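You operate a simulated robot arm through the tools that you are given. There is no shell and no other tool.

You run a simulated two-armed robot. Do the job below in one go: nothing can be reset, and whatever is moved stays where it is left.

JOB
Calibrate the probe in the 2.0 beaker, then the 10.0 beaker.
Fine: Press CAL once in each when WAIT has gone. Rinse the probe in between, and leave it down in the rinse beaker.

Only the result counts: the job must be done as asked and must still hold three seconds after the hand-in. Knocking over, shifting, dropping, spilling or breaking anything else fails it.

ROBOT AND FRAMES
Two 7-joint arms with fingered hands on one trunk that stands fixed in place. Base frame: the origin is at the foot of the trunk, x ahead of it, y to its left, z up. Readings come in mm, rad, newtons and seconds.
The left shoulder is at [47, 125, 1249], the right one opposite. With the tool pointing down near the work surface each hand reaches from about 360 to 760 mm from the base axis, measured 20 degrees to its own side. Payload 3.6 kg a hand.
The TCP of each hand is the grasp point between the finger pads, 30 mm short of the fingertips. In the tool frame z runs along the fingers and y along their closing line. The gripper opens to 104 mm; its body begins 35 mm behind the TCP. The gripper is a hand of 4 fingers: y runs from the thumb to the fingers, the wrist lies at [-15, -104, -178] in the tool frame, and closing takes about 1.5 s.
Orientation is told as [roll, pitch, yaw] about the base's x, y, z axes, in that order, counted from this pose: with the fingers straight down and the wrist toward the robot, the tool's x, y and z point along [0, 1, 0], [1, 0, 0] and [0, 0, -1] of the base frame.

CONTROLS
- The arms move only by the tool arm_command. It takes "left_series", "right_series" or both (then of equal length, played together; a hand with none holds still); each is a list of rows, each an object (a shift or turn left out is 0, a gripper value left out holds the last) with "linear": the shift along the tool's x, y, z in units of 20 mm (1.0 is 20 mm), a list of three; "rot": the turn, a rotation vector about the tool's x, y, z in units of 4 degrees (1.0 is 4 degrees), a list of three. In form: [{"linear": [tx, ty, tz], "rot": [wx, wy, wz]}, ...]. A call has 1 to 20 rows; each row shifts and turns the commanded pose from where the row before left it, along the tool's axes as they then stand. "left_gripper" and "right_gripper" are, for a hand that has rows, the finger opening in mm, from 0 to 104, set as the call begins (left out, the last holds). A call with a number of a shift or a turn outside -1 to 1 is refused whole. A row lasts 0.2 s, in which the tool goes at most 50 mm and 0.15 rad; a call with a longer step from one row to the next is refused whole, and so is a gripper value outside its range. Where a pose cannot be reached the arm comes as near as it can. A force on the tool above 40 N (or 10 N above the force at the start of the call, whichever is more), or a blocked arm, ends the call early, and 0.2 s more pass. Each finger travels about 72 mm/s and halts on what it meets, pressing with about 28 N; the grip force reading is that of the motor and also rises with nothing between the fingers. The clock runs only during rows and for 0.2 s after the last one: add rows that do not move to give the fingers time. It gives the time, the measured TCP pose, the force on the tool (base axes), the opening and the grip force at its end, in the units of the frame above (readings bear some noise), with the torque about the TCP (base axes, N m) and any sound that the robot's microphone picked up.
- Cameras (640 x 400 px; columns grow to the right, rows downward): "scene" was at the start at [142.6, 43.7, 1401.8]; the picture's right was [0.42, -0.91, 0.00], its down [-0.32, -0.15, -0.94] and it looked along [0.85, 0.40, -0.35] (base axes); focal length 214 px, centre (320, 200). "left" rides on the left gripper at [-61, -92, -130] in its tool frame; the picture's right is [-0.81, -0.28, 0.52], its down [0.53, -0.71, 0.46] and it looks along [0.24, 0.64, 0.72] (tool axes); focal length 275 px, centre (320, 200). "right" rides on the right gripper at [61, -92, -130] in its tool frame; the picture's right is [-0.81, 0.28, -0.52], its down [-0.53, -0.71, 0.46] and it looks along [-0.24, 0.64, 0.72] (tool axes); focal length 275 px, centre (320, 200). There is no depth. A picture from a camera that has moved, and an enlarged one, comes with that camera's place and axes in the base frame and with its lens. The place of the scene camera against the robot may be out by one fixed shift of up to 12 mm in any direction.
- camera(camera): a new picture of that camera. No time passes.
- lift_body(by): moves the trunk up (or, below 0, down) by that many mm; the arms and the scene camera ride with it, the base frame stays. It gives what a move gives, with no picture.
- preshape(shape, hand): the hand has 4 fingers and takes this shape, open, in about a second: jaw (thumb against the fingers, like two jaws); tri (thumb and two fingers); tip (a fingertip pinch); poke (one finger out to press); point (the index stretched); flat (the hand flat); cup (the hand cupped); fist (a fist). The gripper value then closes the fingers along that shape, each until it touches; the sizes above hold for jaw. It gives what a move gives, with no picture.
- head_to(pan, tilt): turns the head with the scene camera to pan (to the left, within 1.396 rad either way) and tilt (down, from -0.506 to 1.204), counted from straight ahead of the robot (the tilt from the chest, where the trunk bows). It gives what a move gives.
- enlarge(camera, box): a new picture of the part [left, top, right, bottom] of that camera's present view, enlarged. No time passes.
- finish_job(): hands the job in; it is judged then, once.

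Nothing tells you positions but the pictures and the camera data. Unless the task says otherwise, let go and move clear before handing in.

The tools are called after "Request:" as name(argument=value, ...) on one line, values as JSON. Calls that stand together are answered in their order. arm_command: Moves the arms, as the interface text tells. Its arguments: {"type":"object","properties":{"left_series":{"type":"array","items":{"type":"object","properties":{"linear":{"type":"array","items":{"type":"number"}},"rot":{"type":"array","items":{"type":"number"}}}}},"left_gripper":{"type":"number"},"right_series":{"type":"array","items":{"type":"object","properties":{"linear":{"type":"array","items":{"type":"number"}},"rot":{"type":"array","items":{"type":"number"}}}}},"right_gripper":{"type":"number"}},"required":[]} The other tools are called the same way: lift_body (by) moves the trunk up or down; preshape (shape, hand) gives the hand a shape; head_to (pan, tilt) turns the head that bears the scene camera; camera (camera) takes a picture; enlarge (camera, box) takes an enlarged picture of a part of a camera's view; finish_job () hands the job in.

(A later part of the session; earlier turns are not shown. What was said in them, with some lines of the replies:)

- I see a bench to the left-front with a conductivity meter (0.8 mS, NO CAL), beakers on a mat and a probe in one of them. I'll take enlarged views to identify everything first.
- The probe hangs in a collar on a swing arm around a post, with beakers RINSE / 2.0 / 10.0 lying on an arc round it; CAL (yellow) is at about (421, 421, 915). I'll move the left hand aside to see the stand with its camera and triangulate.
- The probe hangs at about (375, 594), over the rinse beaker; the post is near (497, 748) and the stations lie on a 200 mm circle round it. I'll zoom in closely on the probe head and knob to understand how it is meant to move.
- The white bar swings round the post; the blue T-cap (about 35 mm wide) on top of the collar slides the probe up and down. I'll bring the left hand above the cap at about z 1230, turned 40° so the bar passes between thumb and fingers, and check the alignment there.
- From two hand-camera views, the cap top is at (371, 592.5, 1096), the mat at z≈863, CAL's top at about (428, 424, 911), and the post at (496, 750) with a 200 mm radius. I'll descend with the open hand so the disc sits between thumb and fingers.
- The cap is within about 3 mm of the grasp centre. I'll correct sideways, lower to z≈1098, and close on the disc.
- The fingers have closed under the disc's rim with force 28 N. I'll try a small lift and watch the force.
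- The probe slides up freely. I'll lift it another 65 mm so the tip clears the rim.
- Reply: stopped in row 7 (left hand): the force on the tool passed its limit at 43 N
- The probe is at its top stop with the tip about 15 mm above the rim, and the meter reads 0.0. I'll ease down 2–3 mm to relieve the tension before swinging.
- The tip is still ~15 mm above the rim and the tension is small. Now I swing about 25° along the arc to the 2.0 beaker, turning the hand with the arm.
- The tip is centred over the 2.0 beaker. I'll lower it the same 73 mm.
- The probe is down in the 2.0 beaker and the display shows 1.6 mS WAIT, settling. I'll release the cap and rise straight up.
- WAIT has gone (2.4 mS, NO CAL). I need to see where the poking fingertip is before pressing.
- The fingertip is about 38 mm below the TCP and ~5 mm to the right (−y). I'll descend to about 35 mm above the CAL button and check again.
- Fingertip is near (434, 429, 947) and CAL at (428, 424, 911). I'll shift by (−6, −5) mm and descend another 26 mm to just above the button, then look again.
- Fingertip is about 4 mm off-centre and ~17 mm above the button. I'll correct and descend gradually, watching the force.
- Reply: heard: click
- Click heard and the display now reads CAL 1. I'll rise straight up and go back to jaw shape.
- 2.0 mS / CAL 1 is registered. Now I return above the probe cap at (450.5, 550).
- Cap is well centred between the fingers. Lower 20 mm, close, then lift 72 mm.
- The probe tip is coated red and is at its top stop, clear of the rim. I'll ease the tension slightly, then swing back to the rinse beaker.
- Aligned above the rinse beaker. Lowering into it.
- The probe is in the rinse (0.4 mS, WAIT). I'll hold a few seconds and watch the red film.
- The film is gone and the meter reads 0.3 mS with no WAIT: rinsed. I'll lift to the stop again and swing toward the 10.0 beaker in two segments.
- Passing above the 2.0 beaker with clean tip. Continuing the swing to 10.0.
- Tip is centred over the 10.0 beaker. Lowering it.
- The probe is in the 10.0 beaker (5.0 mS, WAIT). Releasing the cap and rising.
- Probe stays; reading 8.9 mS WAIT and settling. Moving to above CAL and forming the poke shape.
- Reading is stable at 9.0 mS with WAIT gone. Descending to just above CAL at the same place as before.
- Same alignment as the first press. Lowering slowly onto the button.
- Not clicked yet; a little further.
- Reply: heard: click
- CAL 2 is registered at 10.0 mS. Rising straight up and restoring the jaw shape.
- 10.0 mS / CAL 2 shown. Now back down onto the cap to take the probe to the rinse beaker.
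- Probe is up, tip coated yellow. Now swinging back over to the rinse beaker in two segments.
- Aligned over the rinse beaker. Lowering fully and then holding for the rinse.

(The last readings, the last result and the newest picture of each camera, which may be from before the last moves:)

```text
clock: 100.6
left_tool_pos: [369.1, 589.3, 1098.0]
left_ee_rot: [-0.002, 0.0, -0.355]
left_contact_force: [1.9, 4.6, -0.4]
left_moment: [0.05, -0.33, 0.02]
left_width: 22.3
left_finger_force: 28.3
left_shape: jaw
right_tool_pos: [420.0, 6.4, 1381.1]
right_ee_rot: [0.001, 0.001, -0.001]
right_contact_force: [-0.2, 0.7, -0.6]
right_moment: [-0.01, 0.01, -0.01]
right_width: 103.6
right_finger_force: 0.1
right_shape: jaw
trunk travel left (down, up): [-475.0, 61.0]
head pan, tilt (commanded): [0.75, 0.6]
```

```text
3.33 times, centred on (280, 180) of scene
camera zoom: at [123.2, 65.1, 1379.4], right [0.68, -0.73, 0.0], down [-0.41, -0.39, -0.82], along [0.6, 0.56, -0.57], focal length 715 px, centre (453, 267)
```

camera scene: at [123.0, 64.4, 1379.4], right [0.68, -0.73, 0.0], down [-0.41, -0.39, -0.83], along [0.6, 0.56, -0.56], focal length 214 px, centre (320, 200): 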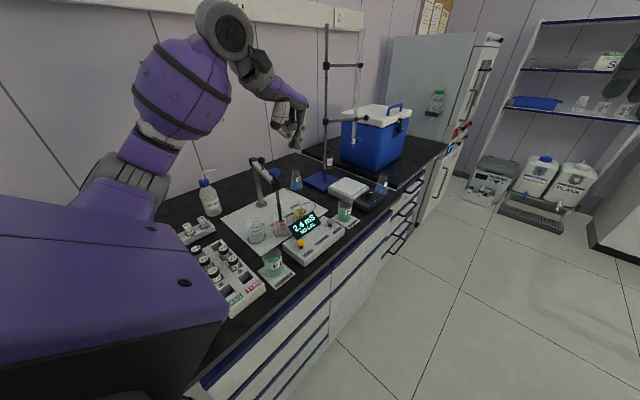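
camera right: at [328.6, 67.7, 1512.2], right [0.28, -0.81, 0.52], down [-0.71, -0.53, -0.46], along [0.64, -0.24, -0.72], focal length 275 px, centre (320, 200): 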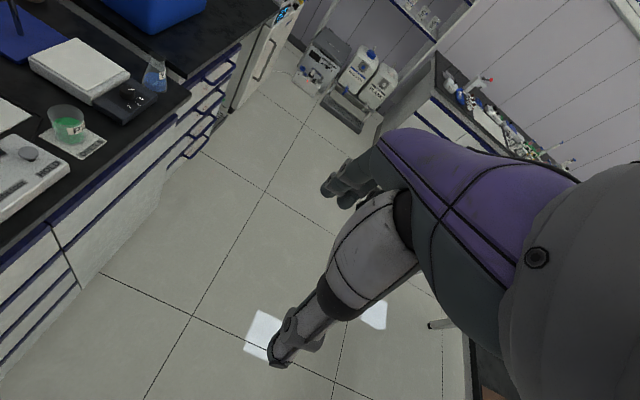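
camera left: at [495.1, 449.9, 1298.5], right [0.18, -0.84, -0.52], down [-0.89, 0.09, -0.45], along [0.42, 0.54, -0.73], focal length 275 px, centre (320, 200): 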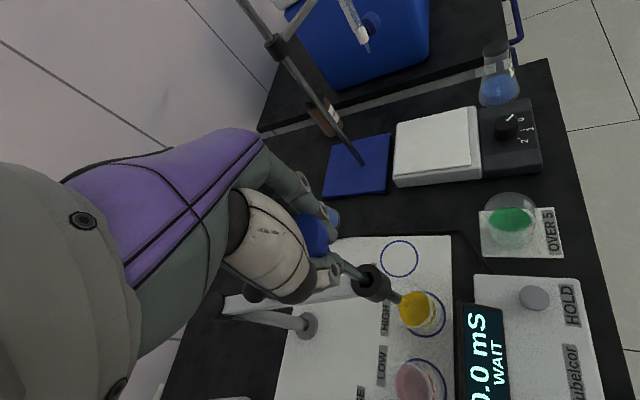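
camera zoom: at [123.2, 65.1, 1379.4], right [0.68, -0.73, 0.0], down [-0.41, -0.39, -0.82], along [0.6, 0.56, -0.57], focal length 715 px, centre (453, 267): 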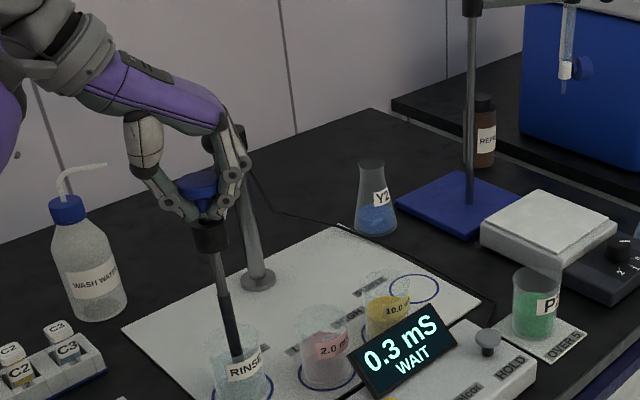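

Request:
arm_command(left_series=[{"linear": [0, 0, 0.1]}, {"linear": [0, 0, 0.05]}, {"linear": [0, 0, 0]}])

Request:
arm_command(left_series=[{"linear": [0, 0, 0]}, {"linear": [0, 0, 0]}, {"linear": [0, 0, 0]}, {"linear": [0, 0, 0]}, {"linear": [0, 0, 0]}, {"linear": [0, 0, 0]}, {"linear": [0, 0, 0]}, {"linear": [0, 0, 0]}], left_gripper=104)

Request:
enlarge(camera="scene", box=[220, 120, 340, 240])

Request:
enlarge(camera="left", box=[300, 180, 480, 330])

```text
clock: 101.4
left_tool_pos: [370.2, 590.7, 1094.3]
left_ee_rot: [0.0, 0.0, -0.355]
left_contact_force: [4.0, 5.8, 0.2]
left_moment: [0.08, -0.36, 0.04]
left_width: 22.8
left_finger_force: 27.8
left_shape: jaw
right_tool_pos: [420.3, 6.5, 1382.2]
right_ee_rot: [-0.002, -0.002, 0.001]
right_contact_force: [-0.5, 0.2, 0.4]
right_moment: [0.03, 0.01, -0.02]
right_width: 103.8
right_finger_force: 0.0
right_shape: jaw
trunk travel left (down, up): [-475.0, 61.0]
head pan, tilt (commanded): [0.75, 0.6]
```

```text
clock: 103.2
left_tool_pos: [368.6, 588.9, 1096.6]
left_ee_rot: [-0.002, 0.0, -0.355]
left_contact_force: [-0.6, 0.2, 0.5]
left_moment: [0.0, 0.02, -0.01]
left_width: 103.5
left_finger_force: 0.2
left_shape: jaw
right_tool_pos: [420.5, 4.9, 1381.4]
right_ee_rot: [0.0, -0.002, 0.002]
right_contact_force: [0.5, 0.4, 0.2]
right_moment: [0.02, -0.03, 0.01]
right_width: 103.8
right_finger_force: 0.0
right_shape: jaw
trunk travel left (down, up): [-475.0, 61.0]
head pan, tilt (commanded): [0.75, 0.6]
```

```text
3.33 times, centred on (280, 180) of scene
camera zoom: at [123.0, 64.5, 1379.4], right [0.68, -0.73, 0.0], down [-0.41, -0.39, -0.83], along [0.6, 0.56, -0.56], focal length 715 px, centre (453, 267)
```

zoom: 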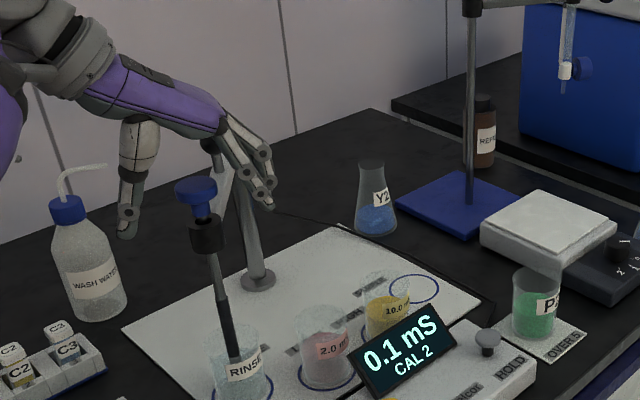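

```text
2.67 times, centred on (390, 255) of left
camera zoom: at [261.7, 564.3, 1227.0], right [-0.54, -0.66, -0.52], down [-0.48, 0.75, -0.46], along [0.69, 0.0, -0.72], focal length 734 px, centre (133, 53)
```

zoom: 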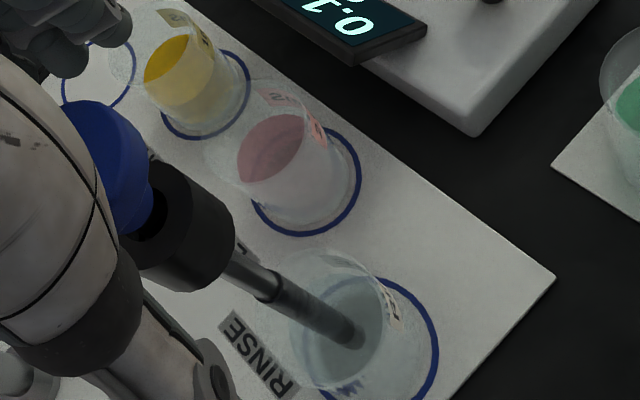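

Released; the display shows 0.1 mS, CAL 2, and the probe is down in the rinse. Moving the hand up and clear, then checking the probe height.

Request:
arm_command(left_series=[{"linear": [0, 0, -1]}, {"linear": [0, 0, -1]}, {"linear": [0, 0, -1]}, {"linear": [0, 0, -1]}, {"linear": [0, 0, -1]}, {"linear": [0, 0, -1]}, {"linear": [0, 0, -1]}, {"linear": [0, 0, -1]}, {"linear": [0, 0, -1]}, {"linear": [0, -1, -0.5]}, {"linear": [0, -1, -0.5]}, {"linear": [0, -1, -0.5]}, {"linear": [0, -1, 0]}, {"linear": [0, -1, 0]}])

Request:
enlarge(camera="scene", box=[240, 140, 300, 220])

Request:
enlarge(camera="scene", box=[200, 130, 400, 290])

```text
clock: 106.2
left_tool_pos: [274.8, 623.9, 1304.4]
left_ee_rot: [-0.002, 0.0, -0.354]
left_contact_force: [0.5, -0.1, -0.1]
left_moment: [0.02, -0.03, 0.0]
left_width: 103.9
left_finger_force: 0.1
left_shape: jaw
right_tool_pos: [420.6, 5.9, 1383.0]
right_ee_rot: [-0.001, 0.0, -0.001]
right_contact_force: [0.4, 0.1, 0.2]
right_moment: [-0.04, -0.01, -0.01]
right_width: 103.6
right_finger_force: 0.1
right_shape: jaw
trunk travel left (down, up): [-475.0, 61.0]
head pan, tilt (commanded): [0.75, 0.6]
```

```text
5.00 times, centred on (270, 180) of scene
camera zoom: at [122.8, 64.5, 1379.5], right [0.68, -0.73, 0.0], down [-0.41, -0.39, -0.83], along [0.6, 0.56, -0.56], focal length 1072 px, centre (570, 300)
```

zoom: 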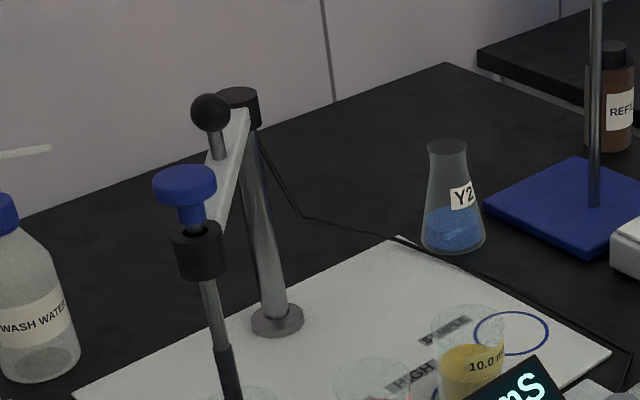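

```text
2.50 times, centred on (300, 210) of scene
camera zoom: at [122.8, 64.5, 1379.5], right [0.68, -0.73, 0.0], down [-0.41, -0.39, -0.83], along [0.6, 0.56, -0.56], focal length 536 px, centre (370, 175)
```

zoom: 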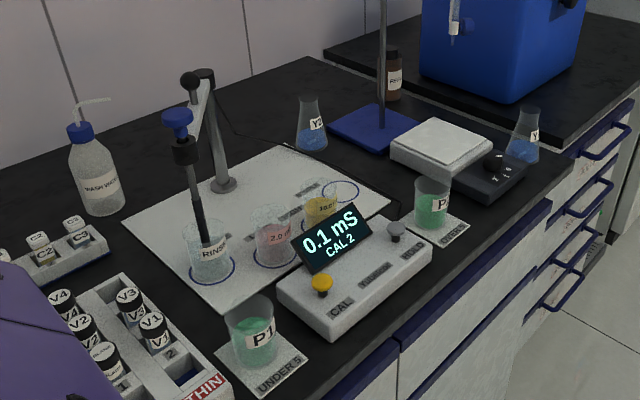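

The probe is in the rinse but sits about 6 mm higher than at the start (friction holds it). I'll go back, regrip the cap and push it fully down so it is unambiguously down.

Request:
arm_command(left_series=[{"linear": [0, 1, 0]}, {"linear": [0, 1, 0]}, {"linear": [0, 1, 0.5]}, {"linear": [0, 1, 0.5]}, {"linear": [0, 1, 0.5]}, {"linear": [0, 0, 1]}, {"linear": [0, 0, 1]}, {"linear": [0, 0, 1]}, {"linear": [0, 0, 1]}, {"linear": [0, 0, 1]}, {"linear": [0, 0, 1]}, {"linear": [0, 0, 1]}, {"linear": [0, 0, 0.6]}])

Request:
enlarge(camera="left", box=[280, 180, 460, 330])

Request:
enlarge(camera="scene", box=[220, 120, 300, 200])

```text
clock: 109.0
left_tool_pos: [368.9, 589.1, 1124.8]
left_ee_rot: [0.0, 0.0, -0.355]
left_contact_force: [0.4, 0.7, -0.3]
left_moment: [-0.03, 0.0, -0.02]
left_width: 103.6
left_finger_force: 0.1
left_shape: jaw
right_tool_pos: [419.8, 5.1, 1382.2]
right_ee_rot: [-0.001, 0.0, -0.001]
right_contact_force: [-0.2, 0.5, -0.4]
right_moment: [-0.02, 0.02, -0.01]
right_width: 103.9
right_finger_force: 0.1
right_shape: jaw
trunk travel left (down, up): [-475.0, 61.0]
head pan, tilt (commanded): [0.75, 0.6]
```

```text
2.67 times, centred on (370, 255) of left
camera zoom: at [261.8, 565.2, 1255.2], right [-0.54, -0.66, -0.52], down [-0.48, 0.75, -0.46], along [0.69, 0.0, -0.72], focal length 734 px, centre (187, 53)
```

zoom: 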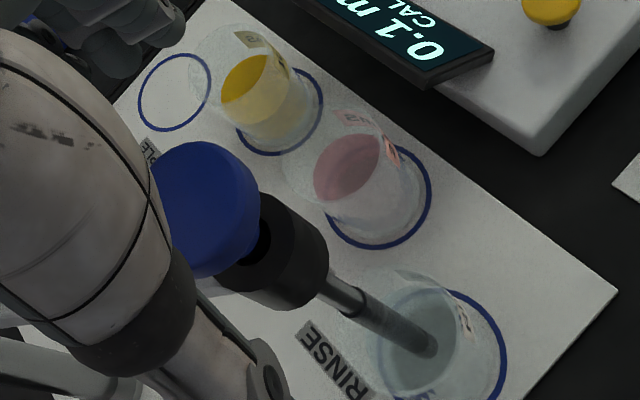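

```text
5.00 times, centred on (260, 160) of scene
camera zoom: at [123.0, 64.6, 1379.4], right [0.68, -0.73, 0.0], down [-0.41, -0.39, -0.83], along [0.6, 0.56, -0.56], focal length 1072 px, centre (620, 400)
```

zoom: 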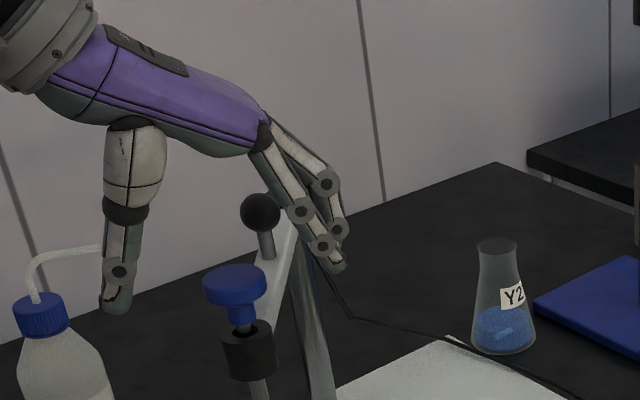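

Request:
arm_command(left_series=[{"linear": [0, 0, 0.5]}, {"linear": [0, 0, 0.5]}, {"linear": [0, 0, 0]}])

Request:
arm_command(left_series=[{"linear": [0, 0, 0]}, {"linear": [0, 0, 0]}, {"linear": [0, 0, 0]}, {"linear": [0, 0, 0]}, {"linear": [0, 0, 0]}, {"linear": [0, 0, 0]}, {"linear": [0, 0, 0]}, {"linear": [0, 0, 0]}], left_gripper=10)

Request:
arm_command(left_series=[{"linear": [0, 0, 0.1]}, {"linear": [0, 0, 0.1]}, {"linear": [0, 0, 0.1]}, {"linear": [0, 0, 0]}])

Request:
enlarge(camera="scene", box=[240, 140, 300, 220])

```text
clock: 109.8
left_tool_pos: [368.2, 588.7, 1103.4]
left_ee_rot: [0.0, -0.001, -0.355]
left_contact_force: [0.8, 0.0, -0.1]
left_moment: [0.01, 0.02, 0.0]
left_width: 103.7
left_finger_force: 0.2
left_shape: jaw
right_tool_pos: [419.4, 5.2, 1381.7]
right_ee_rot: [0.0, 0.001, -0.001]
right_contact_force: [0.1, -0.2, 0.7]
right_moment: [-0.01, -0.05, 0.0]
right_width: 103.6
right_finger_force: 0.0
right_shape: jaw
trunk travel left (down, up): [-475.0, 61.0]
head pan, tilt (commanded): [0.75, 0.6]
```

```text
clock: 111.6
left_tool_pos: [368.4, 589.9, 1104.1]
left_ee_rot: [0.0, 0.0, -0.354]
left_contact_force: [-2.7, -4.3, -2.1]
left_moment: [-0.05, -0.03, -0.05]
left_width: 23.0
left_finger_force: 28.2
left_shape: jaw
right_tool_pos: [420.5, 4.5, 1383.0]
right_ee_rot: [-0.001, 0.001, 0.0]
right_contact_force: [-0.7, 0.0, 0.4]
right_moment: [0.01, 0.02, 0.02]
right_width: 103.8
right_finger_force: 0.1
right_shape: jaw
trunk travel left (down, up): [-475.0, 61.0]
head pan, tilt (commanded): [0.75, 0.6]
```

```text
clock: 112.6
left_tool_pos: [368.7, 589.6, 1098.0]
left_ee_rot: [-0.001, -0.001, -0.353]
left_contact_force: [-4.0, -6.7, 0.0]
left_moment: [-0.07, -0.03, -0.1]
left_width: 22.6
left_finger_force: 27.6
left_shape: jaw
right_tool_pos: [419.9, 4.0, 1382.2]
right_ee_rot: [-0.002, -0.001, 0.001]
right_contact_force: [-0.1, -0.9, -0.4]
right_moment: [-0.03, -0.02, -0.03]
right_width: 103.9
right_finger_force: 0.2
right_shape: jaw
trunk travel left (down, up): [-475.0, 61.0]
head pan, tilt (commanded): [0.75, 0.6]
```

```text
5.00 times, centred on (270, 180) of scene
camera zoom: at [122.3, 63.5, 1379.6], right [0.68, -0.73, 0.0], down [-0.41, -0.38, -0.83], along [0.6, 0.56, -0.56], focal length 1072 px, centre (570, 300)
```

zoom: 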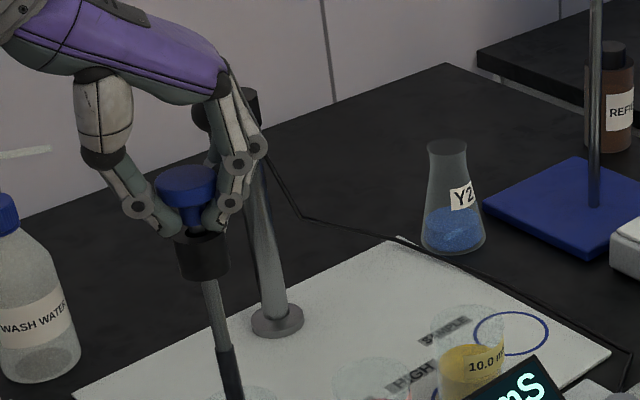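

Request:
arm_command(left_series=[{"linear": [0, 0, 0.1]}, {"linear": [0, 0, 0.1]}, {"linear": [0, 0, 0]}])

Request:
enlarge(camera="scene", box=[240, 140, 300, 220])

```text
clock: 113.4
left_tool_pos: [369.7, 589.2, 1093.5]
left_ee_rot: [0.001, 0.001, -0.356]
left_contact_force: [-3.3, -5.7, 0.1]
left_moment: [-0.04, -0.03, -0.04]
left_width: 22.8
left_finger_force: 28.1
left_shape: jaw
right_tool_pos: [417.6, 3.9, 1382.4]
right_ee_rot: [0.0, 0.0, -0.001]
right_contact_force: [1.0, 0.2, -0.4]
right_moment: [-0.01, -0.03, -0.01]
right_width: 103.7
right_finger_force: 0.1
right_shape: jaw
trunk travel left (down, up): [-475.0, 61.0]
head pan, tilt (commanded): [0.75, 0.6]
```

```text
5.00 times, centred on (270, 180) of scene
camera zoom: at [122.3, 63.7, 1379.5], right [0.68, -0.73, 0.0], down [-0.41, -0.38, -0.83], along [0.6, 0.56, -0.56], focal length 1072 px, centre (570, 300)
```

zoom: 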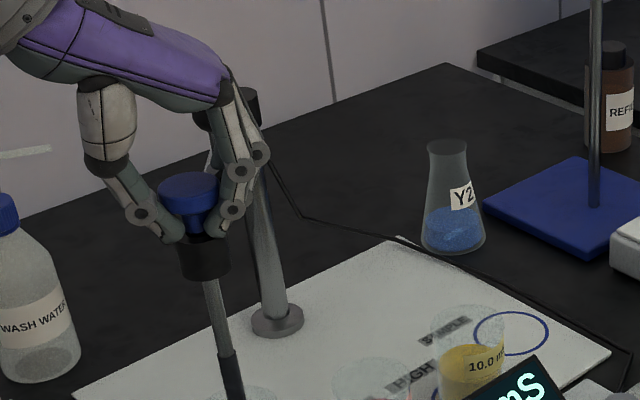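

Request:
arm_command(left_series=[{"linear": [0, 0, 0]}, {"linear": [0, 0, 0]}, {"linear": [0, 0, 0]}, {"linear": [0, 0, 0]}, {"linear": [0, 0, 0]}, {"linear": [0, 0, 0]}, {"linear": [0, 0, 0]}, {"linear": [0, 0, 0]}], left_gripper=104)

Request:
enlarge(camera="scene", box=[240, 140, 300, 220])

Request:
enlarge(camera="left", box=[300, 180, 480, 330])

```text
clock: 115.2
left_tool_pos: [368.8, 588.0, 1093.1]
left_ee_rot: [-0.003, -0.001, -0.355]
left_contact_force: [-0.6, -0.3, -0.5]
left_moment: [0.02, 0.01, -0.01]
left_width: 103.4
left_finger_force: 0.1
left_shape: jaw
right_tool_pos: [420.6, 6.0, 1382.4]
right_ee_rot: [0.001, -0.002, 0.001]
right_contact_force: [-0.1, 0.1, 0.5]
right_moment: [0.02, -0.01, 0.02]
right_width: 103.7
right_finger_force: 0.0
right_shape: jaw
trunk travel left (down, up): [-475.0, 61.0]
head pan, tilt (commanded): [0.75, 0.6]
```

```text
5.00 times, centred on (270, 180) of scene
camera zoom: at [123.0, 64.5, 1379.4], right [0.68, -0.73, 0.0], down [-0.41, -0.39, -0.83], along [0.6, 0.56, -0.56], focal length 1072 px, centre (570, 300)
```

zoom: 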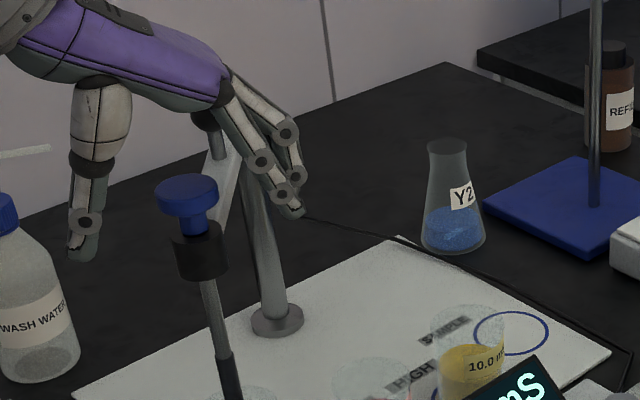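

```text
2.67 times, centred on (390, 255) of left
camera zoom: at [262.2, 564.6, 1224.6], right [-0.54, -0.66, -0.52], down [-0.48, 0.75, -0.46], along [0.69, 0.0, -0.72], focal length 734 px, centre (133, 53)
```

zoom: 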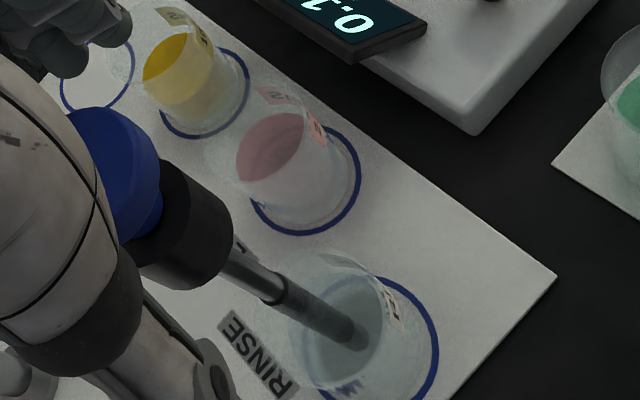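

The cap is now at its original full-down height. Moving up and clear, then a last check.

Request:
arm_command(left_series=[{"linear": [0, 0, -1]}, {"linear": [0, 0, -1]}, {"linear": [0, 0, -1]}, {"linear": [0, 0, -1]}, {"linear": [0, 0, -1]}, {"linear": [0, 0, -1]}, {"linear": [0, 0, -1]}, {"linear": [0, 0, -1]}, {"linear": [0, 0, -1]}, {"linear": [0, -1, -0.5]}, {"linear": [0, -1, -0.5]}, {"linear": [0, -1, -0.5]}, {"linear": [0, -1, 0]}, {"linear": [0, -1, 0]}, {"linear": [0, 0, 0]}, {"linear": [0, 0, 0]}])

Request:
enlarge(camera="scene", box=[200, 130, 400, 290])

Request:
enlarge(camera="scene", box=[240, 140, 300, 220])

Request:
camera(camera="scene")

```text
clock: 118.6
left_tool_pos: [276.0, 623.6, 1304.1]
left_ee_rot: [-0.001, 0.0, -0.354]
left_contact_force: [0.1, 0.1, 0.0]
left_moment: [-0.01, 0.0, 0.03]
left_width: 103.8
left_finger_force: 0.0
left_shape: jaw
right_tool_pos: [420.1, 5.8, 1382.3]
right_ee_rot: [0.0, 0.0, 0.001]
right_contact_force: [-0.1, -1.0, -0.4]
right_moment: [0.03, 0.02, 0.0]
right_width: 103.8
right_finger_force: 0.0
right_shape: jaw
trunk travel left (down, up): [-475.0, 61.0]
head pan, tilt (commanded): [0.75, 0.6]
```

```text
2.50 times, centred on (300, 210) of scene
camera zoom: at [123.0, 64.6, 1379.4], right [0.68, -0.73, 0.0], down [-0.41, -0.39, -0.83], along [0.6, 0.56, -0.56], focal length 536 px, centre (370, 175)
```

zoom: 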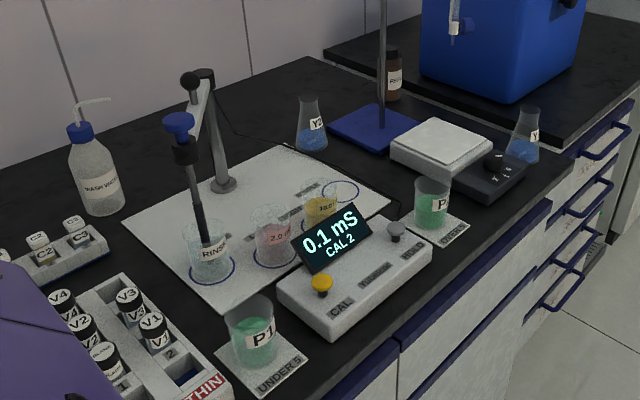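

```text
5.00 times, centred on (270, 180) of scene
camera zoom: at [123.0, 64.6, 1379.4], right [0.68, -0.73, 0.0], down [-0.41, -0.39, -0.83], along [0.6, 0.56, -0.56], focal length 1072 px, centre (570, 300)
```

zoom: 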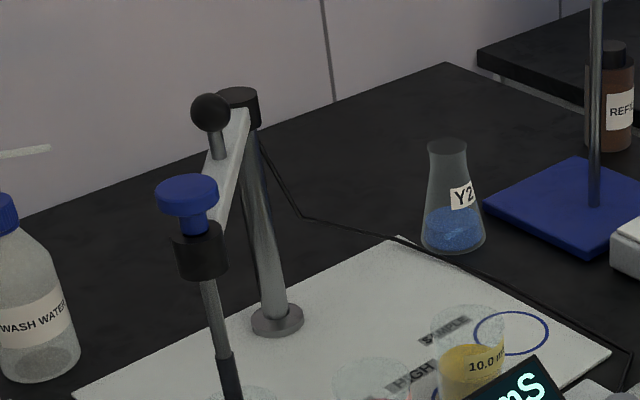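

```text
taken
camera scene: at [123.0, 64.6, 1379.4], right [0.68, -0.73, 0.0], down [-0.41, -0.39, -0.83], along [0.6, 0.56, -0.56], focal length 214 px, centre (320, 200)
```

scene: 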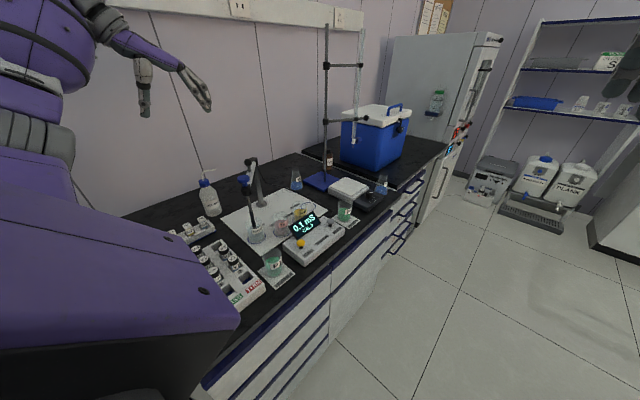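

The meter shows CAL 2 with 0.1 mS. The clean probe is fully down in the rinse beaker, nothing else has moved, and the hand is clear, so I'm handing in.

Request:
finish_job()

```text
The job is handed in.
```

The probe is calibrated at both points: first in the 2.0 beaker, then in the 10.0 beaker. The meter now shows CAL 2.

- **2.0 beaker:** I pressed CAL once after WAIT had gone. The reading went from 2.4 to 2.0 mS and the display showed CAL 1.
- **Rinse in between:** I lowered the probe into the rinse beaker until the red film was gone and the meter read 0.3 mS with no WAIT.
- **10.0 beaker:** I pressed CAL once after WAIT had gone. The reading went from 9.0 to 10.0 mS and the display showed CAL 2.
- **Final state:** The probe is clean and down in the rinse beaker, reading 0.1 mS. After my first release it sat about 6 mm high, so I gripped it again and pushed it back to its starting depth.

The left hand let go and is clear of the bench. In the last pictures nothing else looked moved or spilled.
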